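You operate a simulated robot arm through the tools that you are given. There is no shell and no other tool.

Carry out the task below with a simulated robot arm. There is one attempt and no reset: what you move stays moved.

Task
Clear the forming press and tape the near side of its coil.
Fine: draw the table out, block on the pad at D33, coil in the tape carriage; carriage to its near mark and left there; one stroke.

The check looks at the end state, three seconds after you hand in, the way a careful person would. Anything else that was tipped, shoved, dropped, spilled or broken makes it a failure.

Robot
A 6-joint arm with a two-finger gripper, fixed in place. Base frame: the origin is on the floor under the middle of its stand, x ahead of it, y to its left, z up. Units: cm, rad, N and s.
It reaches about 141.7 cm from its shoulder. Its first joint turns from -2.897 to 2.897 rad. Payload 3.43 kg.
Tool frame: the origin (TCP) lies between the finger pads and is the grasp point; the fingertips stand 2 cm ahead of it; z points along the fingers, y is the line along which they close. The gripper opens to 19 cm; its body begins 24.8 cm behind the TCP.
Orientation is told as [roll, pitch, yaw] about the base's x, y, z axes, in that order, counted from this pose: with the fingers straight down and closing along the base's y, the tool's x points along the base's -x, its y along +y and its z along -z.

Tools
- The arm moves only by the tool servo_tool. Its argument "targets" is one flat list of numbers, 7 for each row, row after row: the shift along the tool's x, y, z in cm, then the turn, a rotation vector about the tool's x, y, z in rad, then the closure in counts, from 0 (fully open) to 255 (shut). In form: [x, y, z, ax, ay, az, claw, x, y, z, ax, ay, az, claw, ...]. A call has 1 to 20 rows; each row is the pose to reach, as a shift and turn from the pose commanded when the call began, along the tool's axes at that moment. Each row takes 0.2 s and may step no farther than 5 cm and 0.15 rad from the row before; otherwise, or with a gripper value out of range, the whole call is refused. A pose out of reach is approached as far as the arm can. The call stops where the force on the tool passes 90 N (or 10 N more than at its start, if that is more) or the arm is blocked; 0.2 s more then pass. The fingers move at their own pace (about 15.3 cm/s each) and stop on an object; they squeeze with about 34 N. The grip force told is the motor's: it shows also when the fingers shut on nothing. Time passes only in rows, and 0.2 s behind the last, so rows that repeat a pose let the fingers close. The reply holds the time, the measured pose of the TCP, the force on the tool along the base axes, the opening and the grip force, in the units named above and with some noise, with the torque about the TCP (base axes, N m) and any sound that the robot's microphone picked up.
- Cameras (640 x 400 px; columns grow to the right, rows downward): "scene" is fixed at [4.94, 65.12, 128.86]; the picture's right is [0.39, -0.92, 0.00], its down [-0.62, -0.26, -0.73] and it looks along [0.68, 0.29, -0.68] (base axes); focal length 214 px, centre (320, 200). "wrist" rides on the gripper at [7, -0.8, -28.8] in the tool frame; the picture's right is [0.12, 0.99, 0.00], its down [-0.96, 0.12, -0.25] and it looks along [-0.25, 0.03, 0.97] (tool axes); focal length 261 px, centre (320, 200). There is no depth. A picture from a camera that has moved, and an enlarged one, comes with that camera's place and axes in the base frame and with its lens.
- get_image(camera): a new picture of that camera. No time passes.
- raise_lower(by): moves the trunk up (or, below 0, down) by that many cm; the arm rides with it, the base frame stays. It gives what a move gives, with no picture.
- inspect(camera, box): a new picture of the part [left, top, right, bottom] of that camera's present view, enlarged. No time passes.
- job_done(): hands the job in; it is judged then, once.

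Places have to be worked out from the pictures, the camera data and where the tool is seen. Open the gripper and draw the arm clear of the work before you hand the job in, unless the task says otherwise.

The tools are called after ">>>" as name(argument=value, ...) on one line, values as JSON. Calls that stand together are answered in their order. servo_tool: Moves the arm, as the interface text tells. Its arguments: {"type":"object","properties":{"targets":{"type":"array","items":{"type":"number"}}},"required":["targets"]} The other tools are called the same way: raise_lower (by) moves the trunk up or down; get_image (camera) takes a picture; inspect (camera, box) takes an enlarged picture of a part of a camera's view; job_done () hands the job in.

At the start:

```text
time_s: 0.0
ee_pos: [33.34, 50.47, 118.33]
tool_rot: [-0.001, 0.004, 0.002]
wrist_force: [0.3, -0.5, -0.1]
moment: [-0.02, 0.01, 0.03]
grip_width: 18.99
finger_force: 0.2
trunk travel left (down, up): [-37.5, 6.5]
```

scene: 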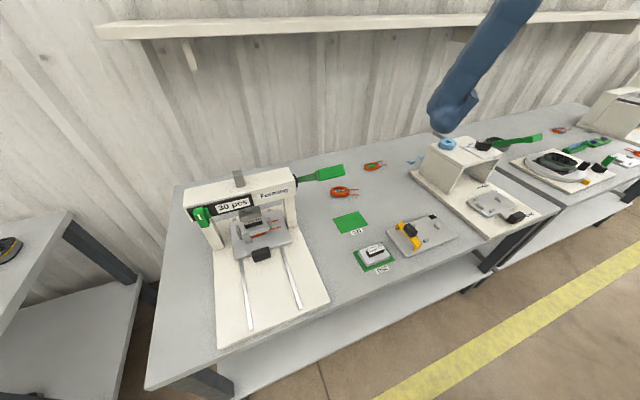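
wrist: 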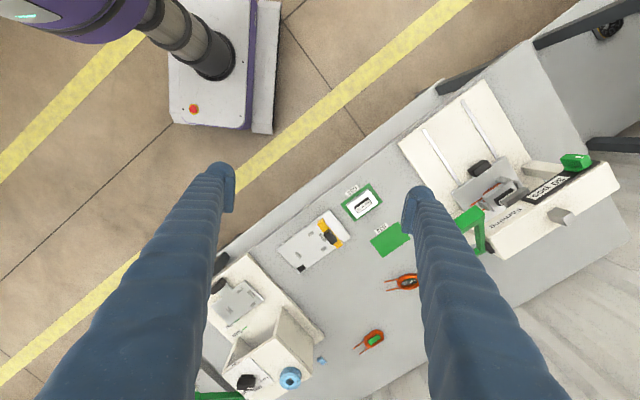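

I start by looking closely at the press, pads and carriage before moving anything.

>>> inspect(camera="scene", box=[160, 140, 360, 265])

>>> inspect(camera="scene", box=[310, 190, 470, 290])

>>> inspect(camera="scene", box=[390, 110, 560, 240])

>>> inspect(camera="scene", box=[490, 70, 640, 220])

>>> inspect(camera="wrist", box=[380, 70, 640, 270])

>>> inspect(camera="wrist", box=[190, 170, 430, 400])

```text
3.20 times, centred on (260, 202) of scene
camera zoom: at [4.94, 65.12, 128.86], right [0.39, -0.92, 0.0], down [-0.62, -0.26, -0.73], along [0.68, 0.29, -0.68], focal length 686 px, centre (512, 192)
```

zoom: 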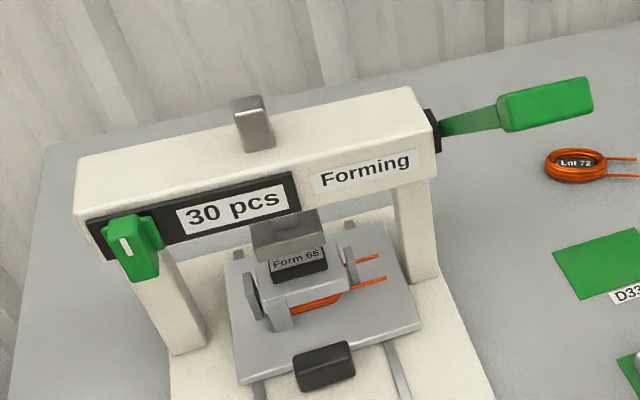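

```text
4.00 times, centred on (390, 240) of scene
camera zoom: at [4.94, 65.12, 128.86], right [0.39, -0.92, 0.0], down [-0.62, -0.26, -0.73], along [0.68, 0.29, -0.68], focal length 858 px, centre (40, 40)
```

zoom: 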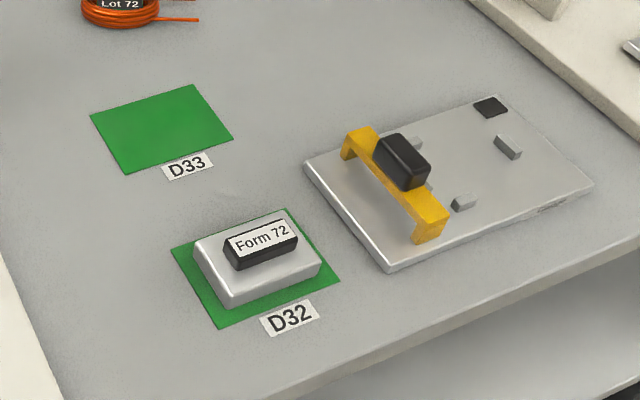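

```text
3.08 times, centred on (475, 175) of scene
camera zoom: at [4.94, 65.12, 128.86], right [0.39, -0.92, 0.0], down [-0.62, -0.26, -0.73], along [0.68, 0.29, -0.68], focal length 660 px, centre (-157, 277)
```

zoom: 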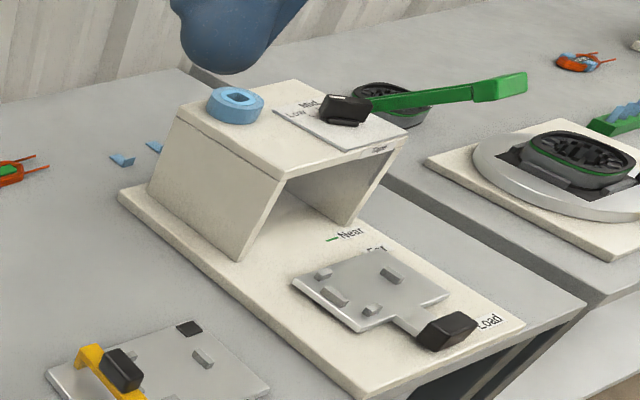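

```text
2.67 times, centred on (565, 145) of scene
camera zoom: at [4.94, 65.12, 128.86], right [0.39, -0.92, 0.0], down [-0.62, -0.26, -0.73], along [0.68, 0.29, -0.68], focal length 572 px, centre (-333, 347)
```

zoom: 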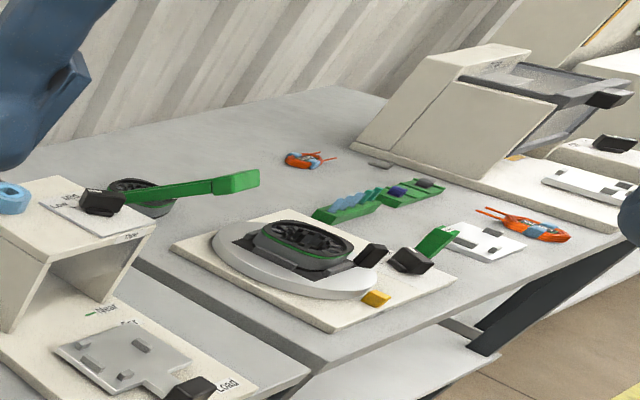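

```text
2.00 times, centred on (510, 170) of wrist
camera zoom: at [26.38, 49.68, 147.21], right [-0.12, 0.99, 0.0], down [0.96, 0.12, 0.25], along [0.24, 0.03, -0.97], focal length 521 px, centre (-60, 260)
```

zoom: 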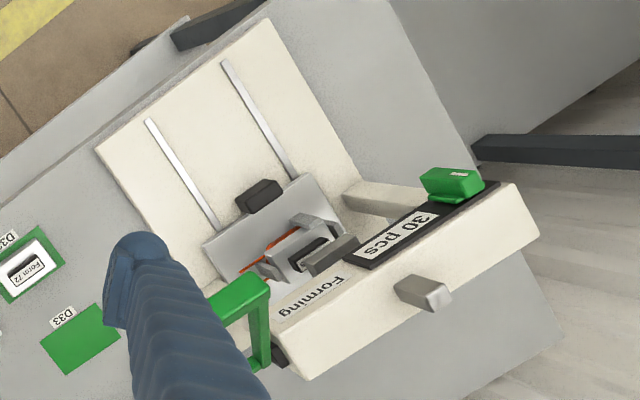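

```text
1.74 times, centred on (310, 285) of wrist
camera zoom: at [26.38, 49.68, 147.21], right [-0.12, 0.99, 0.0], down [0.96, 0.12, 0.25], along [0.24, 0.03, -0.97], focal length 453 px, centre (337, 52)
```

zoom: 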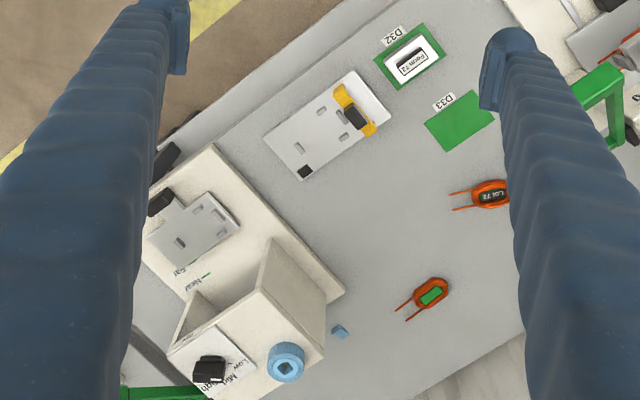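

The bench surface triangulates to about z=74, with pad D33 near (54, 75), the press around (30, 95) and the tape carriage handle near (75, 25). The bench is turned about 40° from the base axes. I turn the hand to match and bring the wrist camera in front of the press for a closer look.

>>> servo_tool(targets=[2.2, 4.1, 0, 0, 0, -0.117, 0, 4.4, 8.2, 0, 0, 0, -0.233, 0, 6.6, 12.3, 0, 0, 0, -0.35, 0, 8.9, 16.3, 0, 0, 0, -0.467, 0, 11.1, 20.4, 0, 0, 0, -0.583, 0, 13.3, 24.5, 0, 0, 0, -0.7, 0])

>>> get_image(camera="wrist")

>>> get_image(camera="scene")

```text
time_s: 1.4
ee_pos: [19.7, 75.14, 118.37]
tool_rot: [0.0, 0.003, 0.702]
wrist_force: [-0.5, -0.5, 0.1]
moment: [-0.08, -0.05, 0.02]
grip_width: 19.02
finger_force: 0.1
trunk travel left (down, up): [-37.5, 6.5]
```

```text
taken
camera wrist: at [14.97, 70.01, 147.23], right [-0.73, 0.68, 0.0], down [0.66, 0.71, 0.24], along [0.17, 0.18, -0.97], focal length 261 px, centre (320, 200)
```

wrist: 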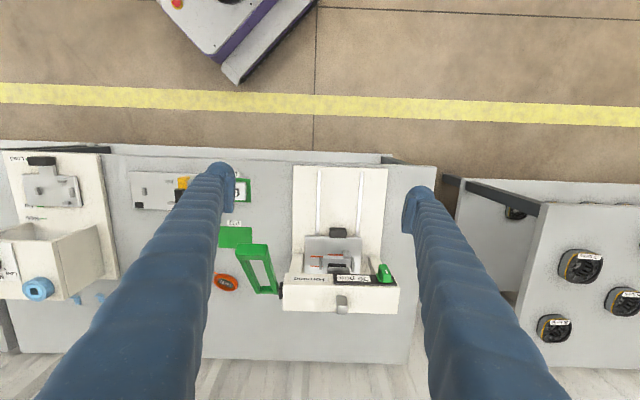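

```text
taken
```

scene: 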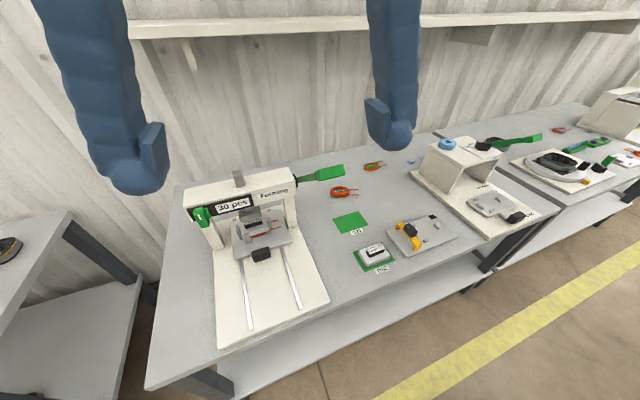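

The camera now looks nearly square onto the bench, so the bench yaw is about 0.8 rad. I zoom in on the press area, then on the part of the view that shows the pads.

>>> inspect(camera="wrist", box=[220, 150, 420, 330])

>>> inspect(camera="wrist", box=[275, 220, 405, 320])

>>> inspect(camera="scene", box=[210, 180, 310, 270])

>>> inspect(camera="wrist", box=[0, 140, 130, 310])

```text
2.22 times, centred on (320, 240) of wrist
camera zoom: at [14.97, 70.01, 147.23], right [-0.73, 0.68, 0.0], down [0.66, 0.71, 0.24], along [0.17, 0.18, -0.97], focal length 579 px, centre (320, 111)
```

zoom: 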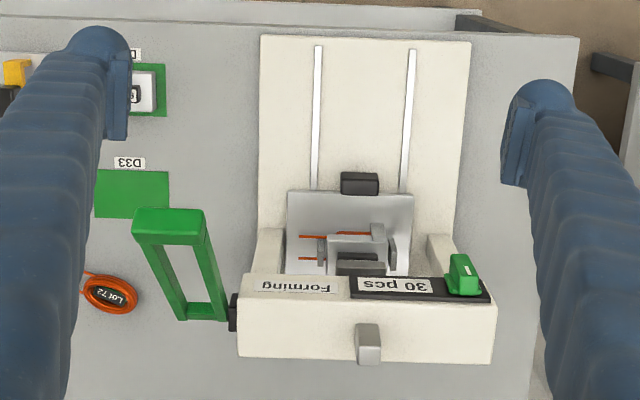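

```text
4.00 times, centred on (340, 270) of wrist
camera zoom: at [14.97, 70.01, 147.23], right [-0.73, 0.68, 0.0], down [0.66, 0.71, 0.24], along [0.17, 0.18, -0.97], focal length 1043 px, centre (240, -80)
```

zoom: 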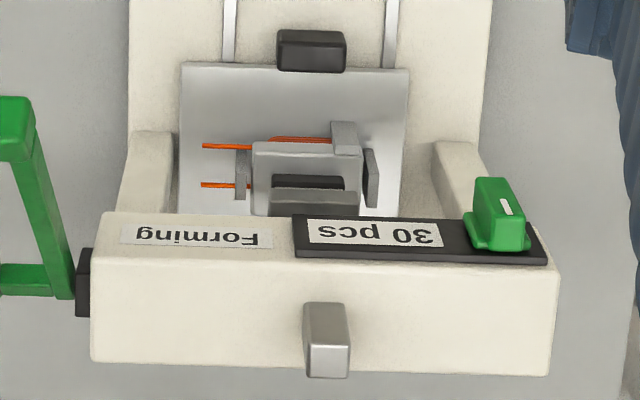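

```text
4.44 times, centred on (260, 225) of scene
camera zoom: at [4.94, 65.12, 128.86], right [0.39, -0.92, 0.0], down [-0.62, -0.26, -0.73], along [0.68, 0.29, -0.68], focal length 953 px, centre (587, 89)
```

zoom: 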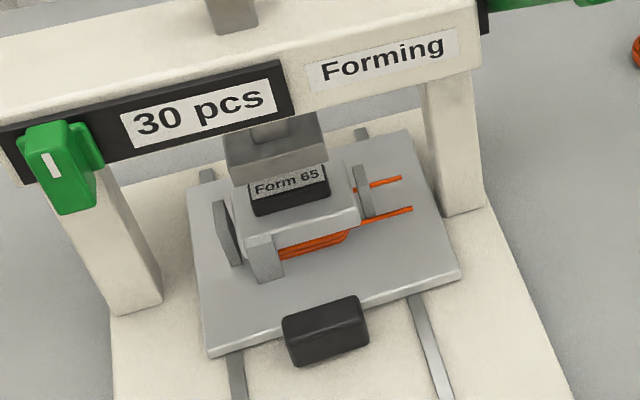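

```text
2.35 times, centred on (65, 225) of wrist
camera zoom: at [14.97, 70.01, 147.23], right [-0.73, 0.68, 0.0], down [0.66, 0.71, 0.24], along [0.17, 0.18, -0.97], focal length 613 px, centre (920, 141)
```

zoom: 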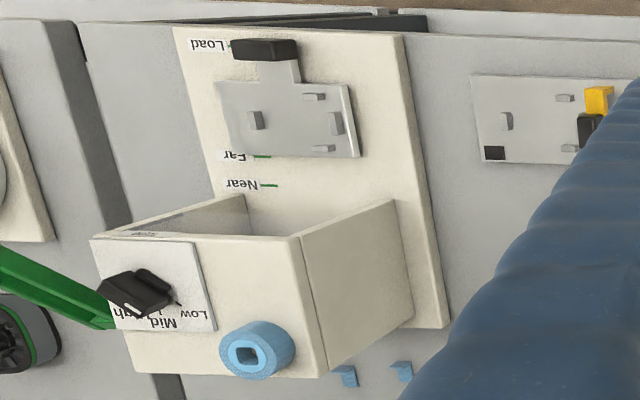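

The press lever's grip stands high, at about z=106, and the ram appears to be above the block. I tilt the hand forward and lower it in front of the press, over the empty rails, to check the ram clearance from a low angle.

>>> servo_tool(targets=[-0.3, 1.0, 4.4, 0, -0.133, 0, 0, -0.6, 2.1, 8.8, 0, -0.267, 0, 0, -0.9, 3.1, 13.2, 0, -0.4, 0, 0, -1.2, 4.1, 17.6, 0, -0.533, 0, 0, -1.5, 5.2, 22, 0, -0.667, 0, 0, -1.75, 6.2, 26.4, 0, -0.8, 0, 0])

>>> get_image(camera="wrist")

>>> get_image(camera="scene")

```text
time_s: 2.8
ee_pos: [17.76, 79.98, 91.94]
tool_rot: [-0.065, -0.793, 0.752]
wrist_force: [-3.8, 5.5, 0.6]
moment: [-0.83, -0.42, -1.14]
grip_width: 18.99
finger_force: 0.0
trunk travel left (down, up): [-37.5, 6.5]
```

```text
taken
camera wrist: at [-1.51, 63.4, 107.2], right [-0.7, 0.7, -0.13], down [0.28, 0.44, 0.85], along [0.65, 0.56, -0.51], focal length 261 px, centre (320, 200)
```

wrist: 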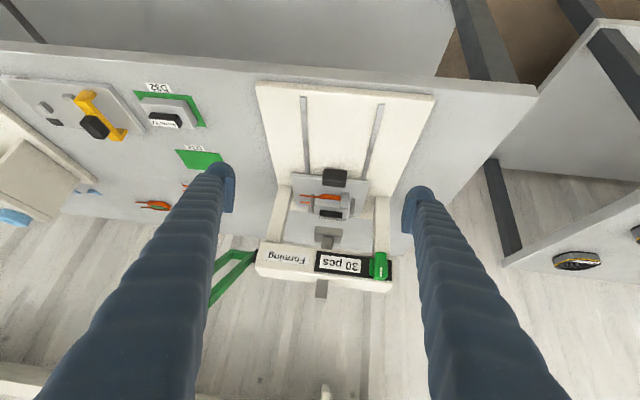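

```text
taken
```

scene: 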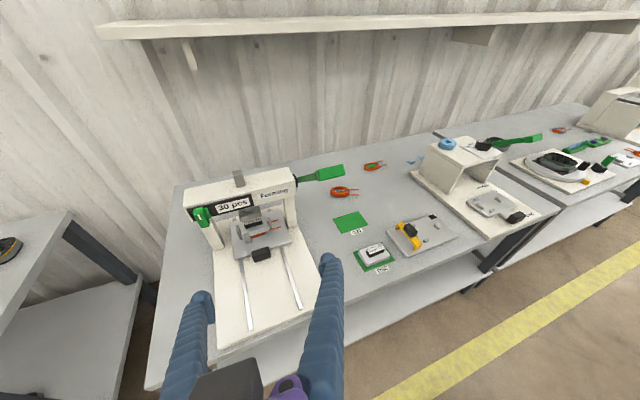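

The readings show a small force and a slight orientation error, so I hold still briefly to see whether the arm settles. I also zoom in on the press.

>>> servo_tool(targets=[0, 0, 0, 0, 0, 0, 0, 0, 0, 0, 0, 0, 0, 0])

>>> inspect(camera="wrist", box=[240, 150, 400, 310])

>>> inspect(camera="wrist", box=[290, 155, 380, 215])

```text
time_s: 3.4
ee_pos: [17.32, 80.95, 92.09]
tool_rot: [-0.002, -0.797, 0.702]
wrist_force: [0.0, -0.1, 0.2]
moment: [-0.03, -0.02, -0.01]
grip_width: 19.0
finger_force: 0.0
trunk travel left (down, up): [-37.5, 6.5]
```

```text
2.50 times, centred on (320, 230) of wrist
camera zoom: at [-1.73, 63.89, 107.21], right [-0.7, 0.71, -0.09], down [0.3, 0.41, 0.86], along [0.64, 0.58, -0.5], focal length 652 px, centre (320, 125)
```

zoom: 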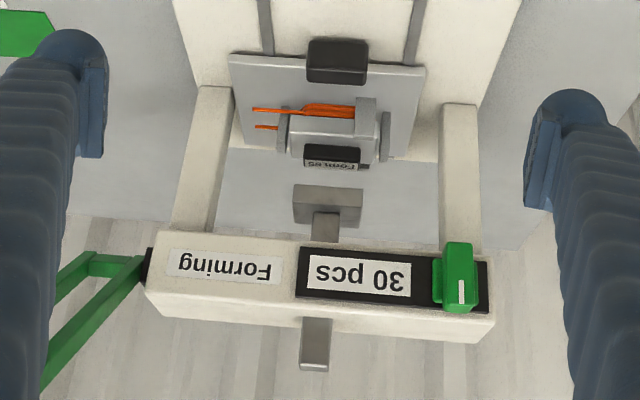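

```text
6.67 times, centred on (335, 185) of wrist
camera zoom: at [-1.73, 63.89, 107.21], right [-0.7, 0.71, -0.09], down [0.3, 0.41, 0.86], along [0.64, 0.58, -0.5], focal length 1738 px, centre (220, 300)
```

zoom: 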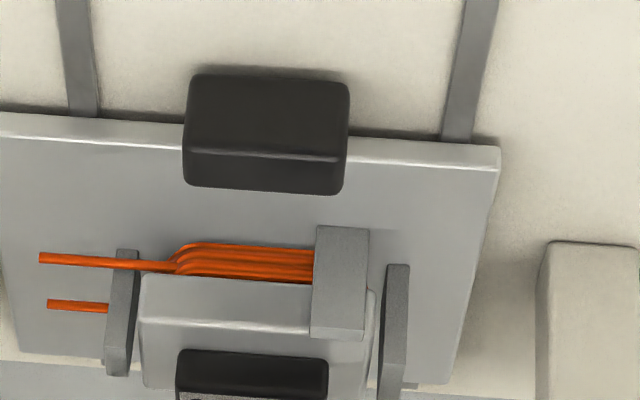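

From the low angle the ram clearly hangs several cm above the block, so the table can slide out freely. The rails run along a yaw of about 0.79 rad and the table's black handle is near (30, 94, 76). I keep the hand tilted so it clears the press beam, narrow the fingers to about 9 cm and move to a pre-grasp pose.

>>> servo_tool(targets=[-0.2, 0.25, 3.25, -0.0126, 0, -0.0123, 70, -0.5, 0.5, 6.5, -0.025, 0, -0.0246, 134, -0.7, 0.75, 9.75, -0.038, 0, -0.037, 134, -1.0, 1.0, 13.0, -0.05, 0, -0.049, 134, -1.2, 1.25, 16.25, -0.063, 0, -0.0615, 134, -1.2, 1.25, 16.25, -0.063, 0, -0.0615, 134, -1.2, 1.25, 16.25, -0.063, 0, -0.0615, 134])

>>> get_image(camera="wrist")

>>> get_image(camera="scene")

```text
time_s: 5.0
ee_pos: [25.94, 89.79, 81.74]
tool_rot: [-0.002, -0.797, 0.79]
wrist_force: [0.7, 0.2, 0.2]
moment: [0.01, 0.0, 0.03]
grip_width: 9.02
finger_force: 0.0
trunk travel left (down, up): [-37.5, 6.5]
```

```text
taken
camera wrist: at [8.52, 71.17, 96.8], right [-0.76, 0.64, -0.09], down [0.27, 0.43, 0.86], along [0.59, 0.63, -0.5], focal length 261 px, centre (320, 200)
```

wrist: 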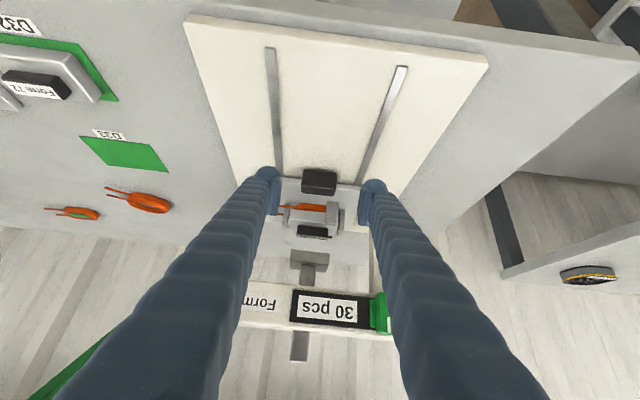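

```text
taken
```

scene: 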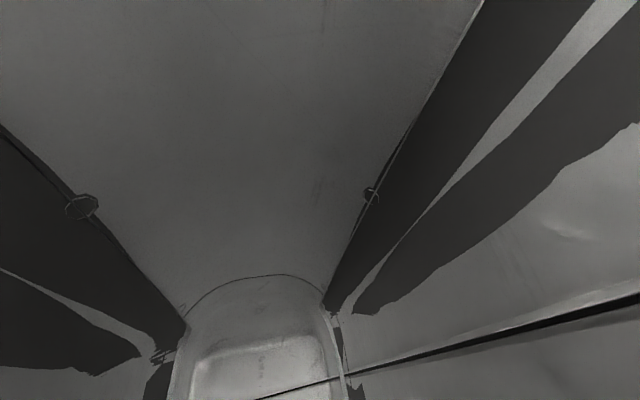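

The handle appears at (320, 181), almost exactly where I predicted it for 8 cm ahead of the TCP. I zoom in to check the depth and the surroundings before closing in.

>>> inspect(camera="wrist", box=[240, 150, 400, 250])

```text
4.00 times, centred on (320, 200) of wrist
camera zoom: at [8.52, 71.17, 96.8], right [-0.76, 0.64, -0.09], down [0.27, 0.43, 0.86], along [0.59, 0.63, -0.5], focal length 1043 px, centre (320, 200)
```

zoom: 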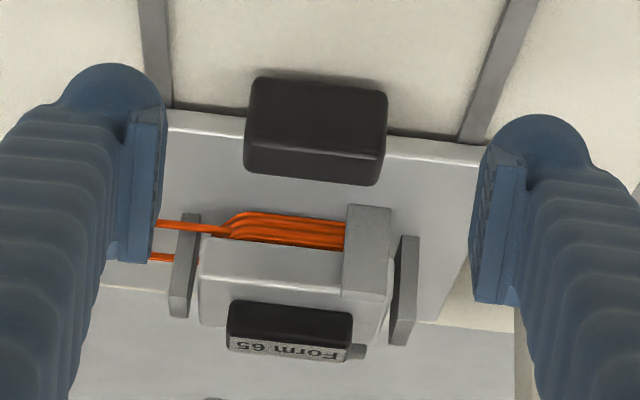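

The handle works out at about (30.3, 94.2, 75.5), on the tool axis, and the fingertips should stay just in front of the table plate. I advance 8.3 cm along the tool axis and close on the handle.

>>> servo_tool(targets=[0, 0, 3.0, 0, 0, 0, 134, 0, 0, 6.0, 0, 0, 0, 134, 0, 0, 8.3, 0, 0, 0, 134, 0, 0, 8.3, 0, 0, 0, 134, 0, 0, 8.3, 0, 0, 0, 220, 0, 0, 8.3, 0, 0, 0, 220, 0, 0, 8.3, 0, 0, 0, 220])

>>> inspect(camera="wrist", box=[240, 150, 400, 250])

```text
time_s: 6.6
ee_pos: [30.28, 93.88, 76.41]
tool_rot: [0.004, -0.808, 0.782]
wrist_force: [12.8, -22.7, 59.8]
moment: [-1.07, -0.07, -0.71]
grip_width: 4.92
finger_force: 45.4
trunk travel left (down, up): [-37.5, 6.5]
```

```text
4.00 times, centred on (320, 200) of wrist
camera zoom: at [12.74, 75.25, 91.21], right [-0.76, 0.64, -0.08], down [0.26, 0.42, 0.87], along [0.59, 0.64, -0.49], focal length 1043 px, centre (320, 200)
```

zoom: 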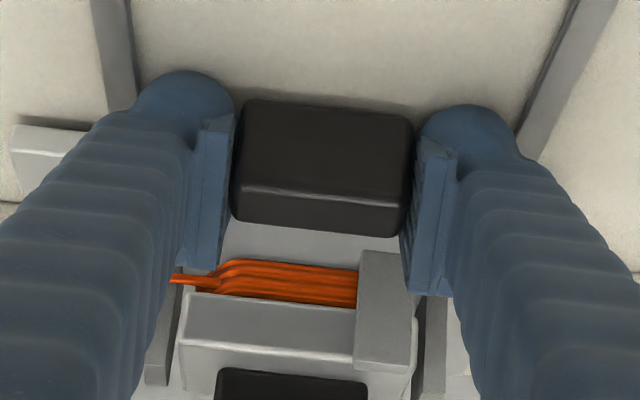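

The force shows about 60 N upward, so the fingertips are pressing on the press base plate. I open slightly, raise about 0.9 cm and grip again.

>>> servo_tool(targets=[0, 0, 0, 0, 0, 0, 165, -0.6, 0, -0.6, 0, 0, 0, 165, -0.6, 0, -0.6, 0, 0, 0, 165, -0.6, 0, -0.6, 0, 0, 0, 165])

```text
time_s: 7.6
ee_pos: [29.97, 93.84, 76.27]
tool_rot: [-0.001, -0.797, 0.79]
wrist_force: [9.6, -3.1, 14.5]
moment: [0.13, 0.0, -0.04]
grip_width: 6.27
finger_force: 0.1
trunk travel left (down, up): [-37.5, 6.5]
```

Some upward force remains, so I hold for a moment to get a settled reading.

>>> servo_tool(targets=[0, 0, 0, 0, 0, 0, 165, 0, 0, 0, 0, 0, 0, 165])

>>> inspect(camera="wrist", box=[240, 150, 400, 250])

```text
time_s: 8.2
ee_pos: [29.92, 93.88, 76.37]
tool_rot: [0.0, -0.794, 0.79]
wrist_force: [2.3, -5.4, 8.2]
moment: [0.06, 0.18, 0.09]
grip_width: 6.39
finger_force: 0.1
trunk travel left (down, up): [-37.5, 6.5]
```

```text
4.00 times, centred on (320, 200) of wrist
camera zoom: at [12.52, 75.21, 91.56], right [-0.76, 0.64, -0.09], down [0.27, 0.43, 0.86], along [0.59, 0.63, -0.5], focal length 1043 px, centre (320, 200)
```

zoom: 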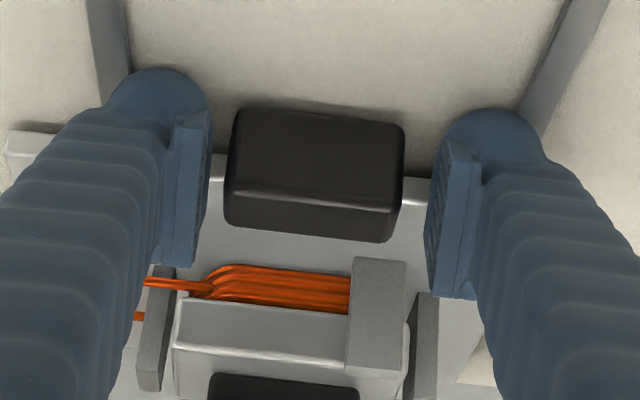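

There is still about 8 N of contact, so I raise another 0.6 cm and then grip the handle.

>>> servo_tool(targets=[-0.45, 0, -0.45, 0, 0, 0, 165, -0.45, 0, -0.45, 0, 0, 0, 165, -0.45, 0, -0.45, 0, 0, 0, 165])

```text
time_s: 9.0
ee_pos: [30.0, 93.92, 77.09]
tool_rot: [-0.002, -0.796, 0.789]
wrist_force: [0.2, 0.3, 0.0]
moment: [0.01, -0.01, -0.01]
grip_width: 6.72
finger_force: 0.1
trunk travel left (down, up): [-37.5, 6.5]
```

The hand is free of contact at z=77.1. I close on the handle and check that the grip holds.

>>> servo_tool(targets=[0, 0, 0, 0, 0, 0, 230, 0, 0, 0, 0, 0, 0, 230, 0, 0, 0, 0, 0, 0, 230])

>>> inspect(camera="wrist", box=[240, 150, 400, 250])

```text
time_s: 9.8
ee_pos: [30.12, 93.78, 77.15]
tool_rot: [-0.001, -0.797, 0.787]
wrist_force: [10.6, -12.5, -0.2]
moment: [0.07, -0.25, -0.23]
grip_width: 4.9
finger_force: 44.7
trunk travel left (down, up): [-37.5, 6.5]
```

```text
4.00 times, centred on (320, 200) of wrist
camera zoom: at [12.72, 75.2, 92.26], right [-0.76, 0.64, -0.09], down [0.27, 0.43, 0.86], along [0.59, 0.63, -0.5], focal length 1043 px, centre (320, 200)
```

zoom: 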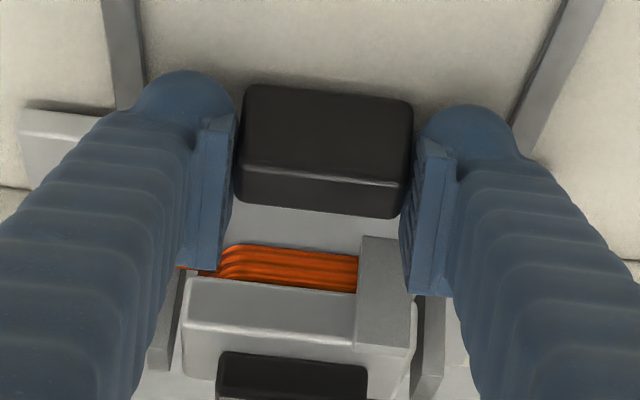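

The grip holds the handle at 4.9 cm with a small sideways force, so the handle sits slightly to the operator's right of centre. I correct for that and pull the table straight out along the rails in small steps.

>>> servo_tool(targets=[0, -0.15, 0, 0, 0, 0, 240, 0.7, -0.2, -0.715, 0, 0, 0, 240, 1.4, -0.2, -1.43, 0, 0, 0, 240, 2.1, -0.2, -2.145, 0, 0, 0, 240, 2.8, -0.2, -2.86, 0, 0, 0, 240, 3.5, -0.2, -3.575, 0, 0, 0, 240, 3.5, -0.2, -3.575, 0, 0, 0, 240])

>>> get_image(camera="wrist")

```text
time_s: 11.4
ee_pos: [26.64, 90.25, 77.22]
tool_rot: [-0.003, -0.797, 0.79]
wrist_force: [-11.5, 10.0, 1.6]
moment: [0.27, 0.38, -0.03]
grip_width: 4.89
finger_force: 44.6
trunk travel left (down, up): [-37.5, 6.5]
```

```text
taken
camera wrist: at [9.27, 71.63, 92.22], right [-0.76, 0.64, -0.09], down [0.27, 0.43, 0.86], along [0.59, 0.64, -0.5], focal length 261 px, centre (320, 200)
```

wrist: 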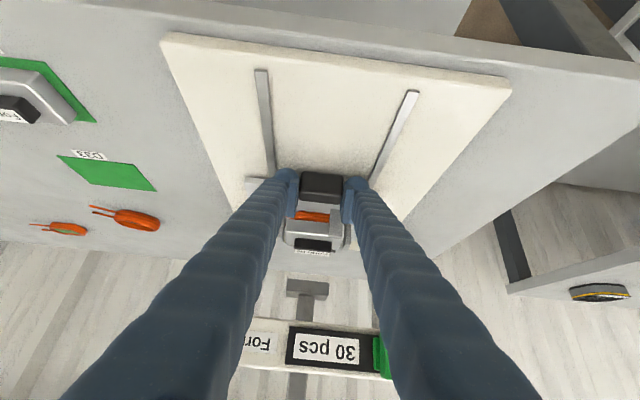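

The table follows smoothly and is now 5 cm out. I ease the sideways offset and keep pulling.

>>> servo_tool(targets=[0.7, 0.1, -0.715, 0, 0, 0, 240, 1.4, 0.1, -1.43, 0, 0, 0, 240, 2.1, 0.1, -2.145, 0, 0, 0, 240, 2.8, 0.1, -2.86, 0, 0, 0, 240, 3.5, 0.1, -3.575, 0, 0, 0, 240, 3.5, 0.1, -3.575, 0, 0, 0, 240])

>>> get_image(camera="wrist")

```text
time_s: 12.8
ee_pos: [23.17, 86.7, 77.15]
tool_rot: [-0.009, -0.794, 0.795]
wrist_force: [-15.2, 12.1, -6.2]
moment: [0.0, 0.57, 0.06]
grip_width: 4.9
finger_force: 44.8
trunk travel left (down, up): [-37.5, 6.5]
```

```text
taken
camera wrist: at [5.72, 68.26, 92.35], right [-0.76, 0.64, -0.09], down [0.27, 0.44, 0.86], along [0.59, 0.63, -0.5], focal length 261 px, centre (320, 200)
```

wrist: 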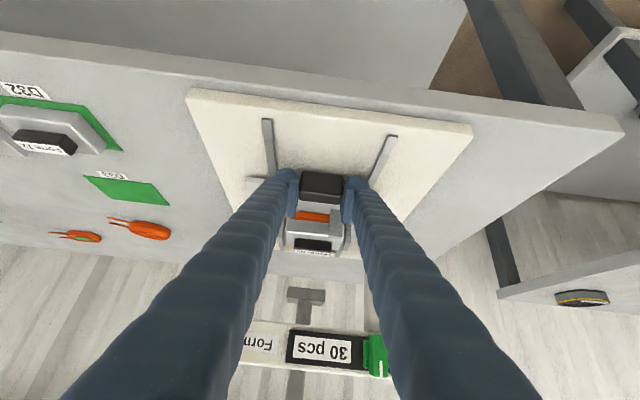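

Sideways force is building to about 19 N, so the rails run slightly off my pulling line, at a yaw nearer 0.77. I steer to correct for that and pull further.

>>> servo_tool(targets=[0, 0.12, 0, 0, 0, 0, 240, 0.7, 0.15, -0.715, 0, 0, 0, 240, 1.4, 0.17, -1.43, 0, 0, 0, 240, 2.1, 0.2, -2.145, 0, 0, 0, 240, 2.8, 0.22, -2.86, 0, 0, 0, 240, 2.8, 0.22, -2.86, 0, 0, 0, 240])

>>> get_image(camera="wrist")

```text
time_s: 14.2
ee_pos: [20.89, 84.54, 77.13]
tool_rot: [-0.025, -0.785, 0.789]
wrist_force: [51.3, -48.5, -12.6]
moment: [0.73, -0.73, -0.12]
grip_width: 4.92
finger_force: 45.6
out of reach, approached as far as the arm can: row 3, 4, 5, 6
trunk travel left (down, up): [-37.5, 6.5]
```

```text
taken
camera wrist: at [3.02, 66.51, 92.6], right [-0.75, 0.65, -0.1], down [0.27, 0.45, 0.85], along [0.6, 0.61, -0.51], focal length 261 px, centre (320, 200)
```

wrist: 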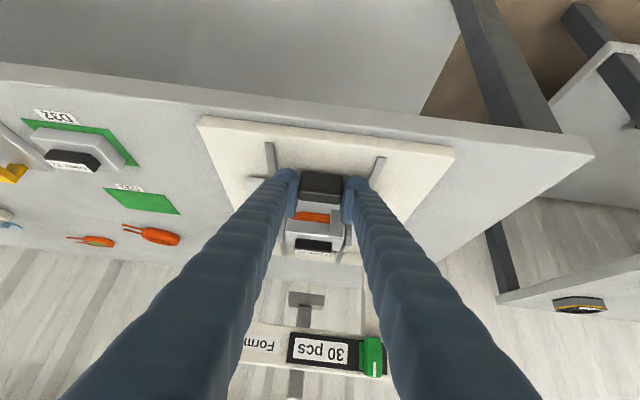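

The arm has hit a joint limit in this tilted pose and is now pushing sideways at about 70 N. I ease back 1 cm and open the fingers to release the handle. The table is already about 13 cm out.

>>> servo_tool(targets=[-0.7, -0.1, 0.7, 0, 0, 0, 240, -1.4, -0.15, 1.4, 0, 0, 0, 240, -1.4, -0.15, 1.4, 0, 0, 0, 165, -1.4, -0.15, 1.4, 0, 0, 0, 165])

>>> get_image(camera="wrist")

```text
time_s: 15.2
ee_pos: [21.53, 86.88, 77.7]
tool_rot: [-0.003, -0.8, 0.79]
wrist_force: [9.3, -6.5, 3.3]
moment: [-0.13, -0.18, 0.11]
grip_width: 7.4
finger_force: 6.2
trunk travel left (down, up): [-37.5, 6.5]
```

```text
taken
camera wrist: at [4.11, 68.22, 92.77], right [-0.76, 0.64, -0.09], down [0.26, 0.43, 0.86], along [0.59, 0.63, -0.5], focal length 261 px, centre (320, 200)
```

wrist: 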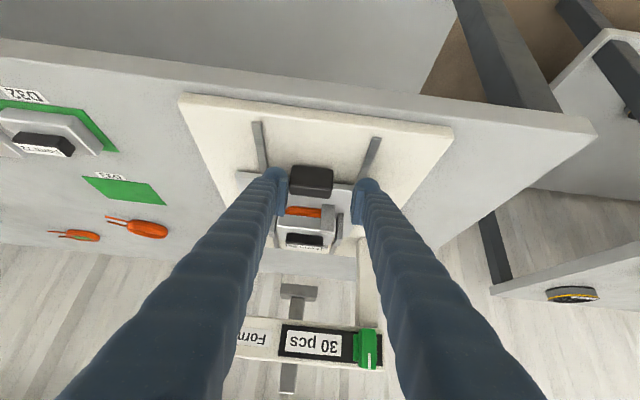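

The handle is released. I raise the hand clear and turn it nearer to vertical, since the handle is now well in front of the press beam.

>>> servo_tool(targets=[0, -0.3, 0, 0, 0, 0, 134, -1.5, -0.3, -1.5, 0, 0, 0, 134, -4.3, -0.3, -4.2, 0, 0, 0, 134, -7.2, -0.3, -7.0, 0, 0.1, 0, 100, -8.6, 0, -8.4, 0, 0.2, 0, 60, -10, 0, -9.8, 0, 0.3, 0, 20, -11.4, 0, -11.2, 0, 0.4, 0, 0, -12.8, 0, -12.6, 0, 0.5, 0, 0, -14.2, 0, -14, 0, 0.6, 0, 0, -14.2, 0, -14, 0, 0.7, 0, 0, -14.2, 0, -14, 0, 0.8, 0, 0, -14.2, 0, -14, 0, 0.8, 0, 0])

>>> get_image(camera="wrist")

>>> get_image(camera="scene")

```text
time_s: 17.8
ee_pos: [21.53, 86.54, 97.38]
tool_rot: [0.002, 0.002, 0.788]
wrist_force: [-0.5, 0.0, 0.3]
moment: [-0.01, -0.02, -0.03]
grip_width: 18.99
finger_force: 0.1
trunk travel left (down, up): [-37.5, 6.5]
```

```text
taken
camera wrist: at [17.19, 81.1, 126.25], right [-0.79, 0.62, 0.0], down [0.6, 0.76, 0.24], along [0.15, 0.19, -0.97], focal length 261 px, centre (320, 200)
```

wrist: 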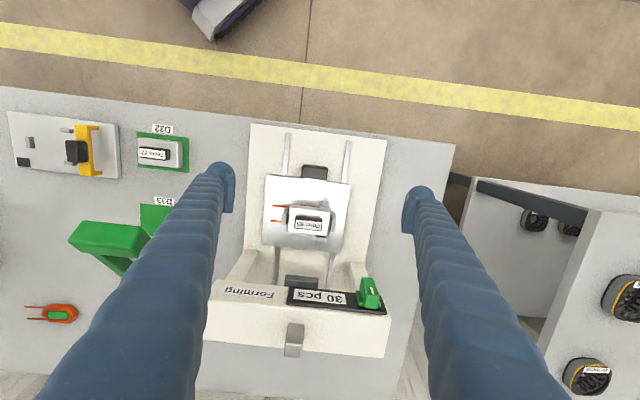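

```text
taken
```

scene: 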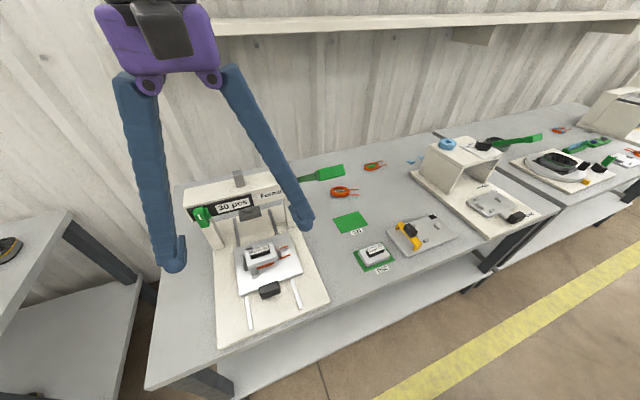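

The table is drawn out past the beam. I zoom in on it to locate the handle and block, and to judge how much travel is left.

>>> inspect(camera="wrist", box=[230, 110, 410, 230])

>>> inspect(camera="scene", box=[200, 200, 340, 350])

```text
3.33 times, centred on (320, 170) of wrist
camera zoom: at [17.19, 81.1, 126.25], right [-0.79, 0.62, 0.0], down [0.6, 0.76, 0.24], along [0.15, 0.19, -0.97], focal length 869 px, centre (320, 300)
```

zoom: 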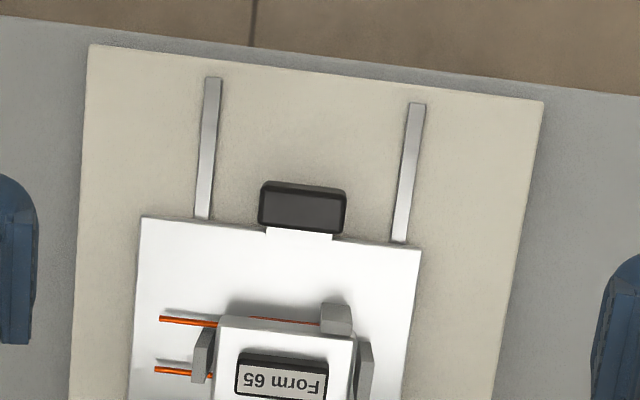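

```text
2.67 times, centred on (270, 275) of scene
camera zoom: at [4.94, 65.12, 128.86], right [0.39, -0.92, 0.0], down [-0.62, -0.26, -0.73], along [0.68, 0.29, -0.68], focal length 572 px, centre (453, 0)
```

zoom: 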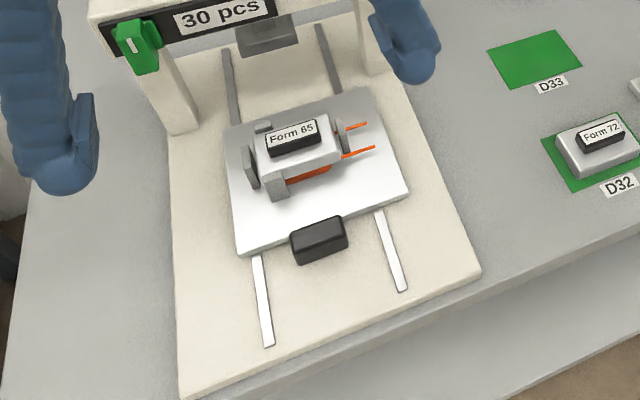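

The handle's top centre is at about (22.4, 86.3). About 8 cm of rail is left, so I come straight down on the handle with 9 cm open fingers, grip it and pull the rest of the way.

>>> servo_tool(targets=[-0.1, -0.2, 4.2, 0, 0, 0, 80, -0.2, -0.4, 8.4, 0, 0, 0, 134, -0.3, -0.6, 12.6, 0, 0, 0, 134, -0.4, -0.7, 16.8, 0, 0, 0, 134, -0.44, -0.79, 19.2, 0, 0, 0, 134, -0.44, -0.79, 20.6, 0, 0, 0, 134, -0.44, -0.79, 20.6, 0, 0, 0, 134])

>>> inspect(camera="wrist", box=[220, 130, 420, 255])

```text
time_s: 19.4
ee_pos: [22.46, 86.24, 76.98]
tool_rot: [0.002, -0.002, 0.787]
wrist_force: [1.6, -0.3, 25.6]
moment: [-0.3, -0.88, 0.08]
grip_width: 9.09
finger_force: 0.7
trunk travel left (down, up): [-37.5, 6.5]
```

```text
3.20 times, centred on (320, 192) of wrist
camera zoom: at [18.13, 80.69, 105.77], right [-0.79, 0.62, 0.0], down [0.6, 0.76, 0.25], along [0.15, 0.2, -0.97], focal length 834 px, centre (320, 224)
```

zoom: 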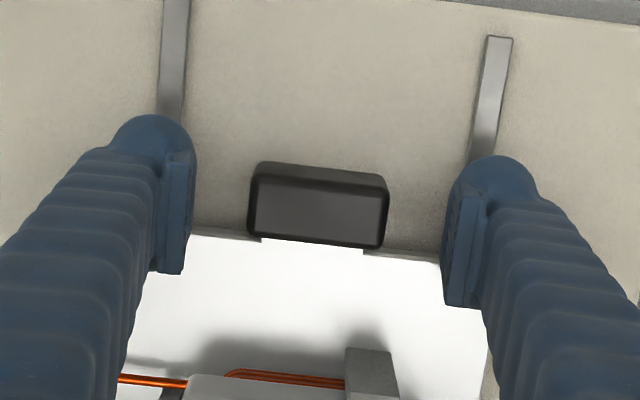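

The fingertips are touching the table plate's front edge, with about 25 N upward. I raise 0.8 cm, then close on the handle.

>>> servo_tool(targets=[0.3, 0, -0.8, 0, 0, 0, 134, 0.3, 0, -0.8, 0, 0, 0, 134, 0.3, 0, -0.8, 0, 0, 0, 240, 0.3, 0, -0.8, 0, 0, 0, 240, 0.3, 0, -0.8, 0, 0, 0, 240])

```text
time_s: 20.6
ee_pos: [22.36, 85.87, 77.24]
tool_rot: [0.0, 0.005, 0.787]
wrist_force: [4.4, -4.2, -11.8]
moment: [0.35, -0.39, -0.18]
grip_width: 4.9
finger_force: 45.4
trunk travel left (down, up): [-37.5, 6.5]
```

The handle is gripped with low forces. I pull 4 cm further along the rails.

>>> servo_tool(targets=[0.8, 0, 0, 0, 0, 0, 240, 1.6, 0, 0, 0, 0, 0, 240, 2.4, 0, 0, 0, 0, 0, 240, 3.2, 0, 0, 0, 0, 0, 240, 4.0, 0, 0, 0, 0, 0, 240, 4.0, 0, 0, 0, 0, 0, 240])

>>> get_image(camera="wrist")

```text
time_s: 22.0
ee_pos: [19.45, 83.02, 77.18]
tool_rot: [-0.002, 0.007, 0.789]
wrist_force: [5.9, -10.0, -28.1]
moment: [0.13, 0.0, -0.08]
grip_width: 4.89
finger_force: 44.5
trunk travel left (down, up): [-37.5, 6.5]
```

```text
taken
camera wrist: at [15.11, 77.7, 106.2], right [-0.79, 0.62, 0.0], down [0.6, 0.77, 0.24], along [0.15, 0.19, -0.97], focal length 261 px, centre (320, 200)
```

wrist: 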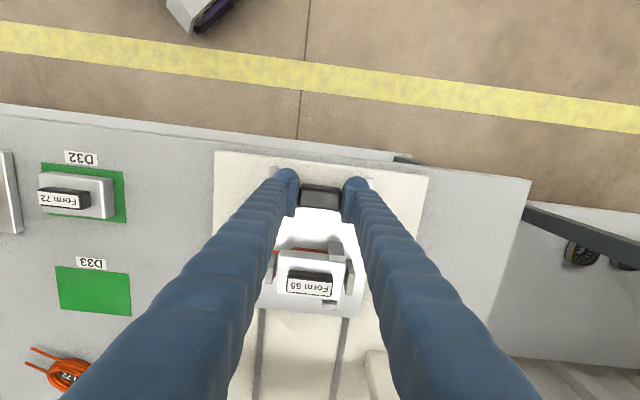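

The table keeps sliding freely. I lower the hand slightly to relax the vertical pull and continue in small steps until it stops.

>>> servo_tool(targets=[0.7, 0, 0.25, 0, 0, 0, 240, 1.4, 0, 0.3, 0, 0, 0, 240, 2.1, 0, 0.3, 0, 0, 0, 240, 2.8, 0, 0.3, 0, 0, 0, 240, 2.8, 0, 0.3, 0, 0, 0, 240])

>>> get_image(camera="wrist")

```text
time_s: 23.2
ee_pos: [17.81, 81.4, 77.36]
tool_rot: [0.003, -0.001, 0.788]
wrist_force: [39.4, 5.1, 0.5]
moment: [0.11, -0.38, 0.03]
grip_width: 4.92
finger_force: 45.1
trunk travel left (down, up): [-37.5, 6.5]
```

```text
taken
camera wrist: at [13.44, 75.82, 106.25], right [-0.79, 0.62, 0.0], down [0.6, 0.76, 0.25], along [0.15, 0.2, -0.97], focal length 261 px, centre (320, 200)
```

wrist: 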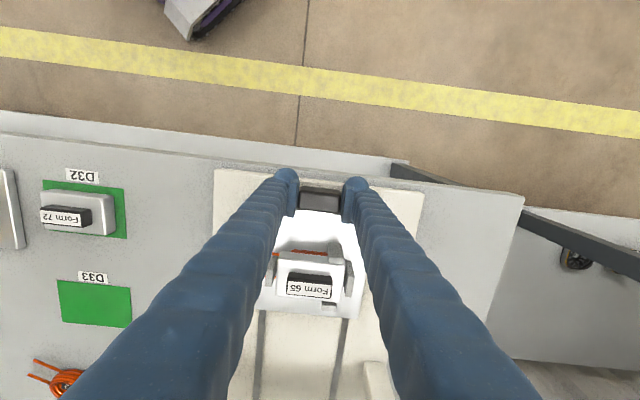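

Resistance along the rails rises to about 31 N and motion stops short, so the table has reached its front stop. I open the fingers and raise the hand straight up.

>>> servo_tool(targets=[-0.4, 0, 0, 0, 0, 0, 240, -0.4, 0, 0, 0, 0, 0, 134, -0.4, 0, 0, 0, 0, 0, 134, -0.4, 0, -3, 0, 0, 0, 134, -0.4, 0, -7, 0, 0, 0, 134, -0.4, 0, -11, 0, 0, 0, 134, -0.4, 0, -15, 0, 0, 0, 134, -0.4, 0, -15, 0, 0, 0, 134])

>>> get_image(camera="wrist")

>>> get_image(camera="scene")

```text
time_s: 25.0
ee_pos: [17.63, 81.52, 92.0]
tool_rot: [-0.002, 0.003, 0.79]
wrist_force: [0.2, 0.2, 0.5]
moment: [0.03, 0.03, 0.0]
grip_width: 9.03
finger_force: 0.1
trunk travel left (down, up): [-37.5, 6.5]
```

```text
taken
camera wrist: at [13.33, 76.02, 120.92], right [-0.79, 0.62, 0.0], down [0.6, 0.76, 0.24], along [0.15, 0.19, -0.97], focal length 261 px, centre (320, 200)
```

wrist: 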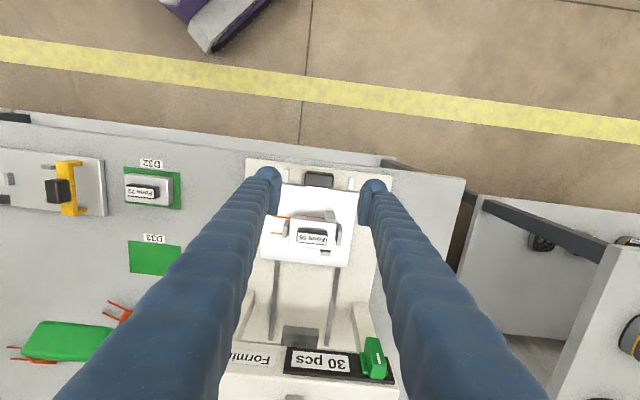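

```text
taken
```

scene: 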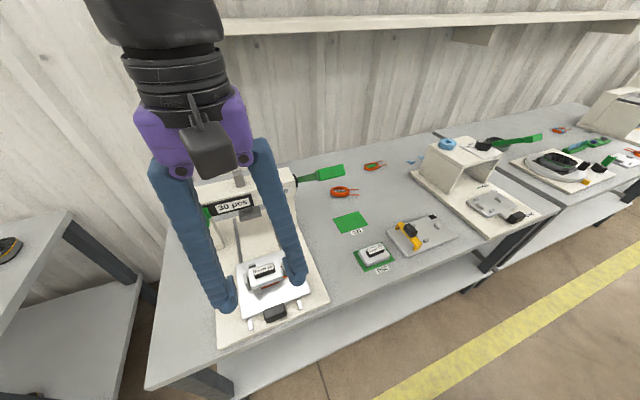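

The table is out at its front stop with the block and coil undisturbed. I zoom in to work out the block handle's location and orientation.

>>> inspect(camera="wrist", box=[240, 165, 400, 265])

>>> inspect(camera="wrist", box=[100, 150, 240, 290])

>>> inspect(camera="scene", box=[210, 235, 330, 335])

```text
4.00 times, centred on (320, 215) of wrist
camera zoom: at [13.33, 76.02, 120.92], right [-0.79, 0.62, 0.0], down [0.6, 0.76, 0.24], along [0.15, 0.19, -0.97], focal length 1043 px, centre (320, 140)
```

zoom: 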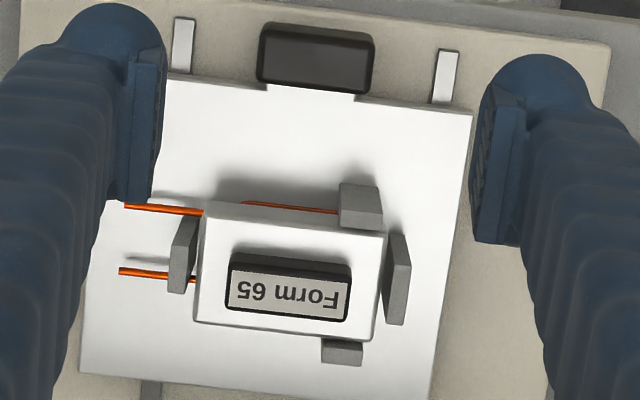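

```text
2.86 times, centred on (170, 220) of wrist
camera zoom: at [13.33, 76.02, 120.92], right [-0.79, 0.62, 0.0], down [0.6, 0.76, 0.24], along [0.15, 0.19, -0.97], focal length 745 px, centre (749, 143)
```

zoom: 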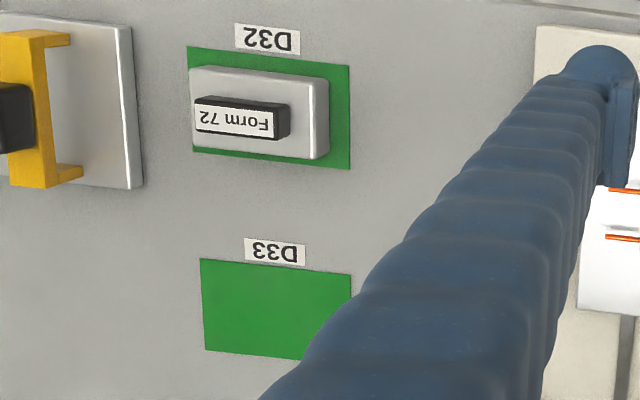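

```text
4.00 times, centred on (270, 285) of scene
camera zoom: at [4.94, 65.12, 128.86], right [0.39, -0.92, 0.0], down [-0.62, -0.26, -0.73], along [0.68, 0.29, -0.68], focal length 858 px, centre (520, -140)
```

zoom: 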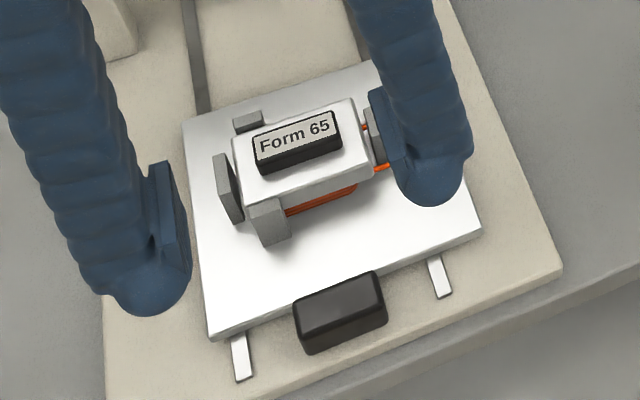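

The block's black handle is at about (25, 89), with its top somewhere between z=78 and z=81, long axis parallel to the bench edge. I move directly above it, staying high, for a second view to fix its height.

>>> servo_tool(targets=[-3.4, 0, 0, 0, 0, 0, 134, -6.8, 0, 0, 0, 0, 0, 134, -10.3, 0, 0, 0, 0, 0, 134, -10.3, 0, 2, 0, 0, 0, 134, -10.3, 0, 2, 0, 0, 0, 134])

>>> inspect(camera="wrist", box=[220, 110, 420, 235])

>>> get_image(camera="wrist")

>>> get_image(camera="scene")

```text
time_s: 26.2
ee_pos: [25.02, 88.79, 90.24]
tool_rot: [0.0, 0.003, 0.788]
wrist_force: [0.1, -0.2, 0.2]
moment: [-0.04, 0.03, -0.02]
grip_width: 9.02
finger_force: 0.1
trunk travel left (down, up): [-37.5, 6.5]
```

```text
3.20 times, centred on (320, 172) of wrist
camera zoom: at [20.65, 83.37, 119.12], right [-0.79, 0.62, 0.0], down [0.6, 0.76, 0.24], along [0.15, 0.19, -0.97], focal length 834 px, centre (320, 288)
```

zoom: 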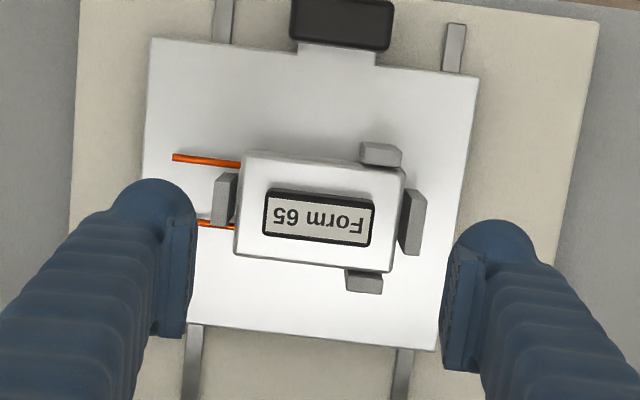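

```text
taken
camera wrist: at [20.65, 83.37, 119.12], right [-0.79, 0.62, 0.0], down [0.6, 0.76, 0.24], along [0.15, 0.19, -0.97], focal length 261 px, centre (320, 200)
```

wrist: 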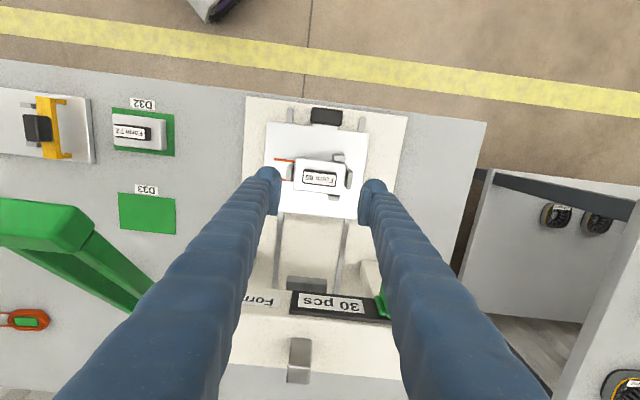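

```text
taken
```

scene: 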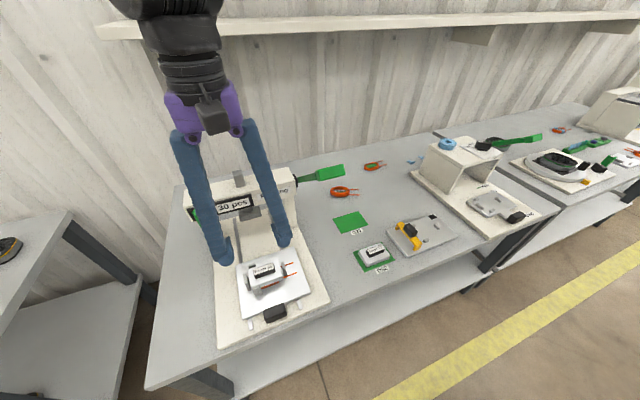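

The views put the handle's label top at about (24.6, 88.4, 81), the block top near z=78.5 and the table plate at z=75. I zoom in further to compare the guide posts' heights with the block top.

>>> inspect(camera="wrist", box=[270, 140, 370, 215])

>>> inspect(camera="scene", box=[230, 240, 320, 325])

```text
5.33 times, centred on (320, 178) of wrist
camera zoom: at [20.65, 83.37, 119.12], right [-0.79, 0.62, 0.0], down [0.6, 0.76, 0.24], along [0.15, 0.19, -0.97], focal length 1390 px, centre (320, 320)
```

zoom: 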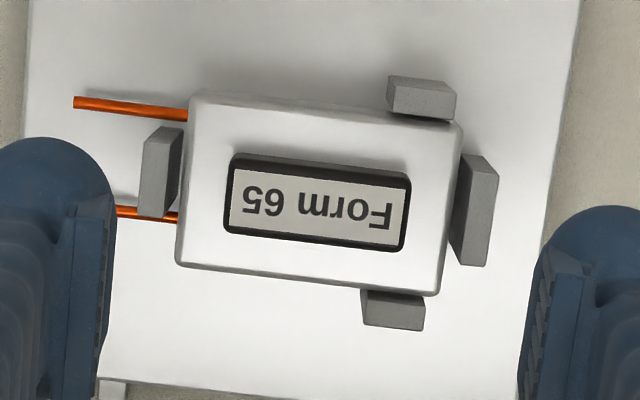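

```text
4.71 times, centred on (275, 282) of scene
camera zoom: at [4.94, 65.12, 128.86], right [0.39, -0.92, 0.0], down [-0.62, -0.26, -0.73], along [0.68, 0.29, -0.68], focal length 1009 px, centre (532, -188)
```

zoom: 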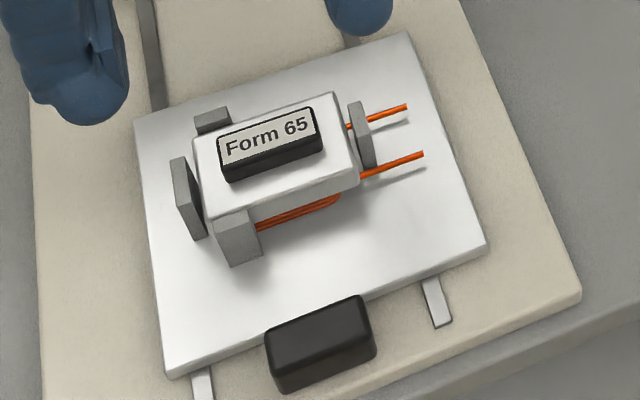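

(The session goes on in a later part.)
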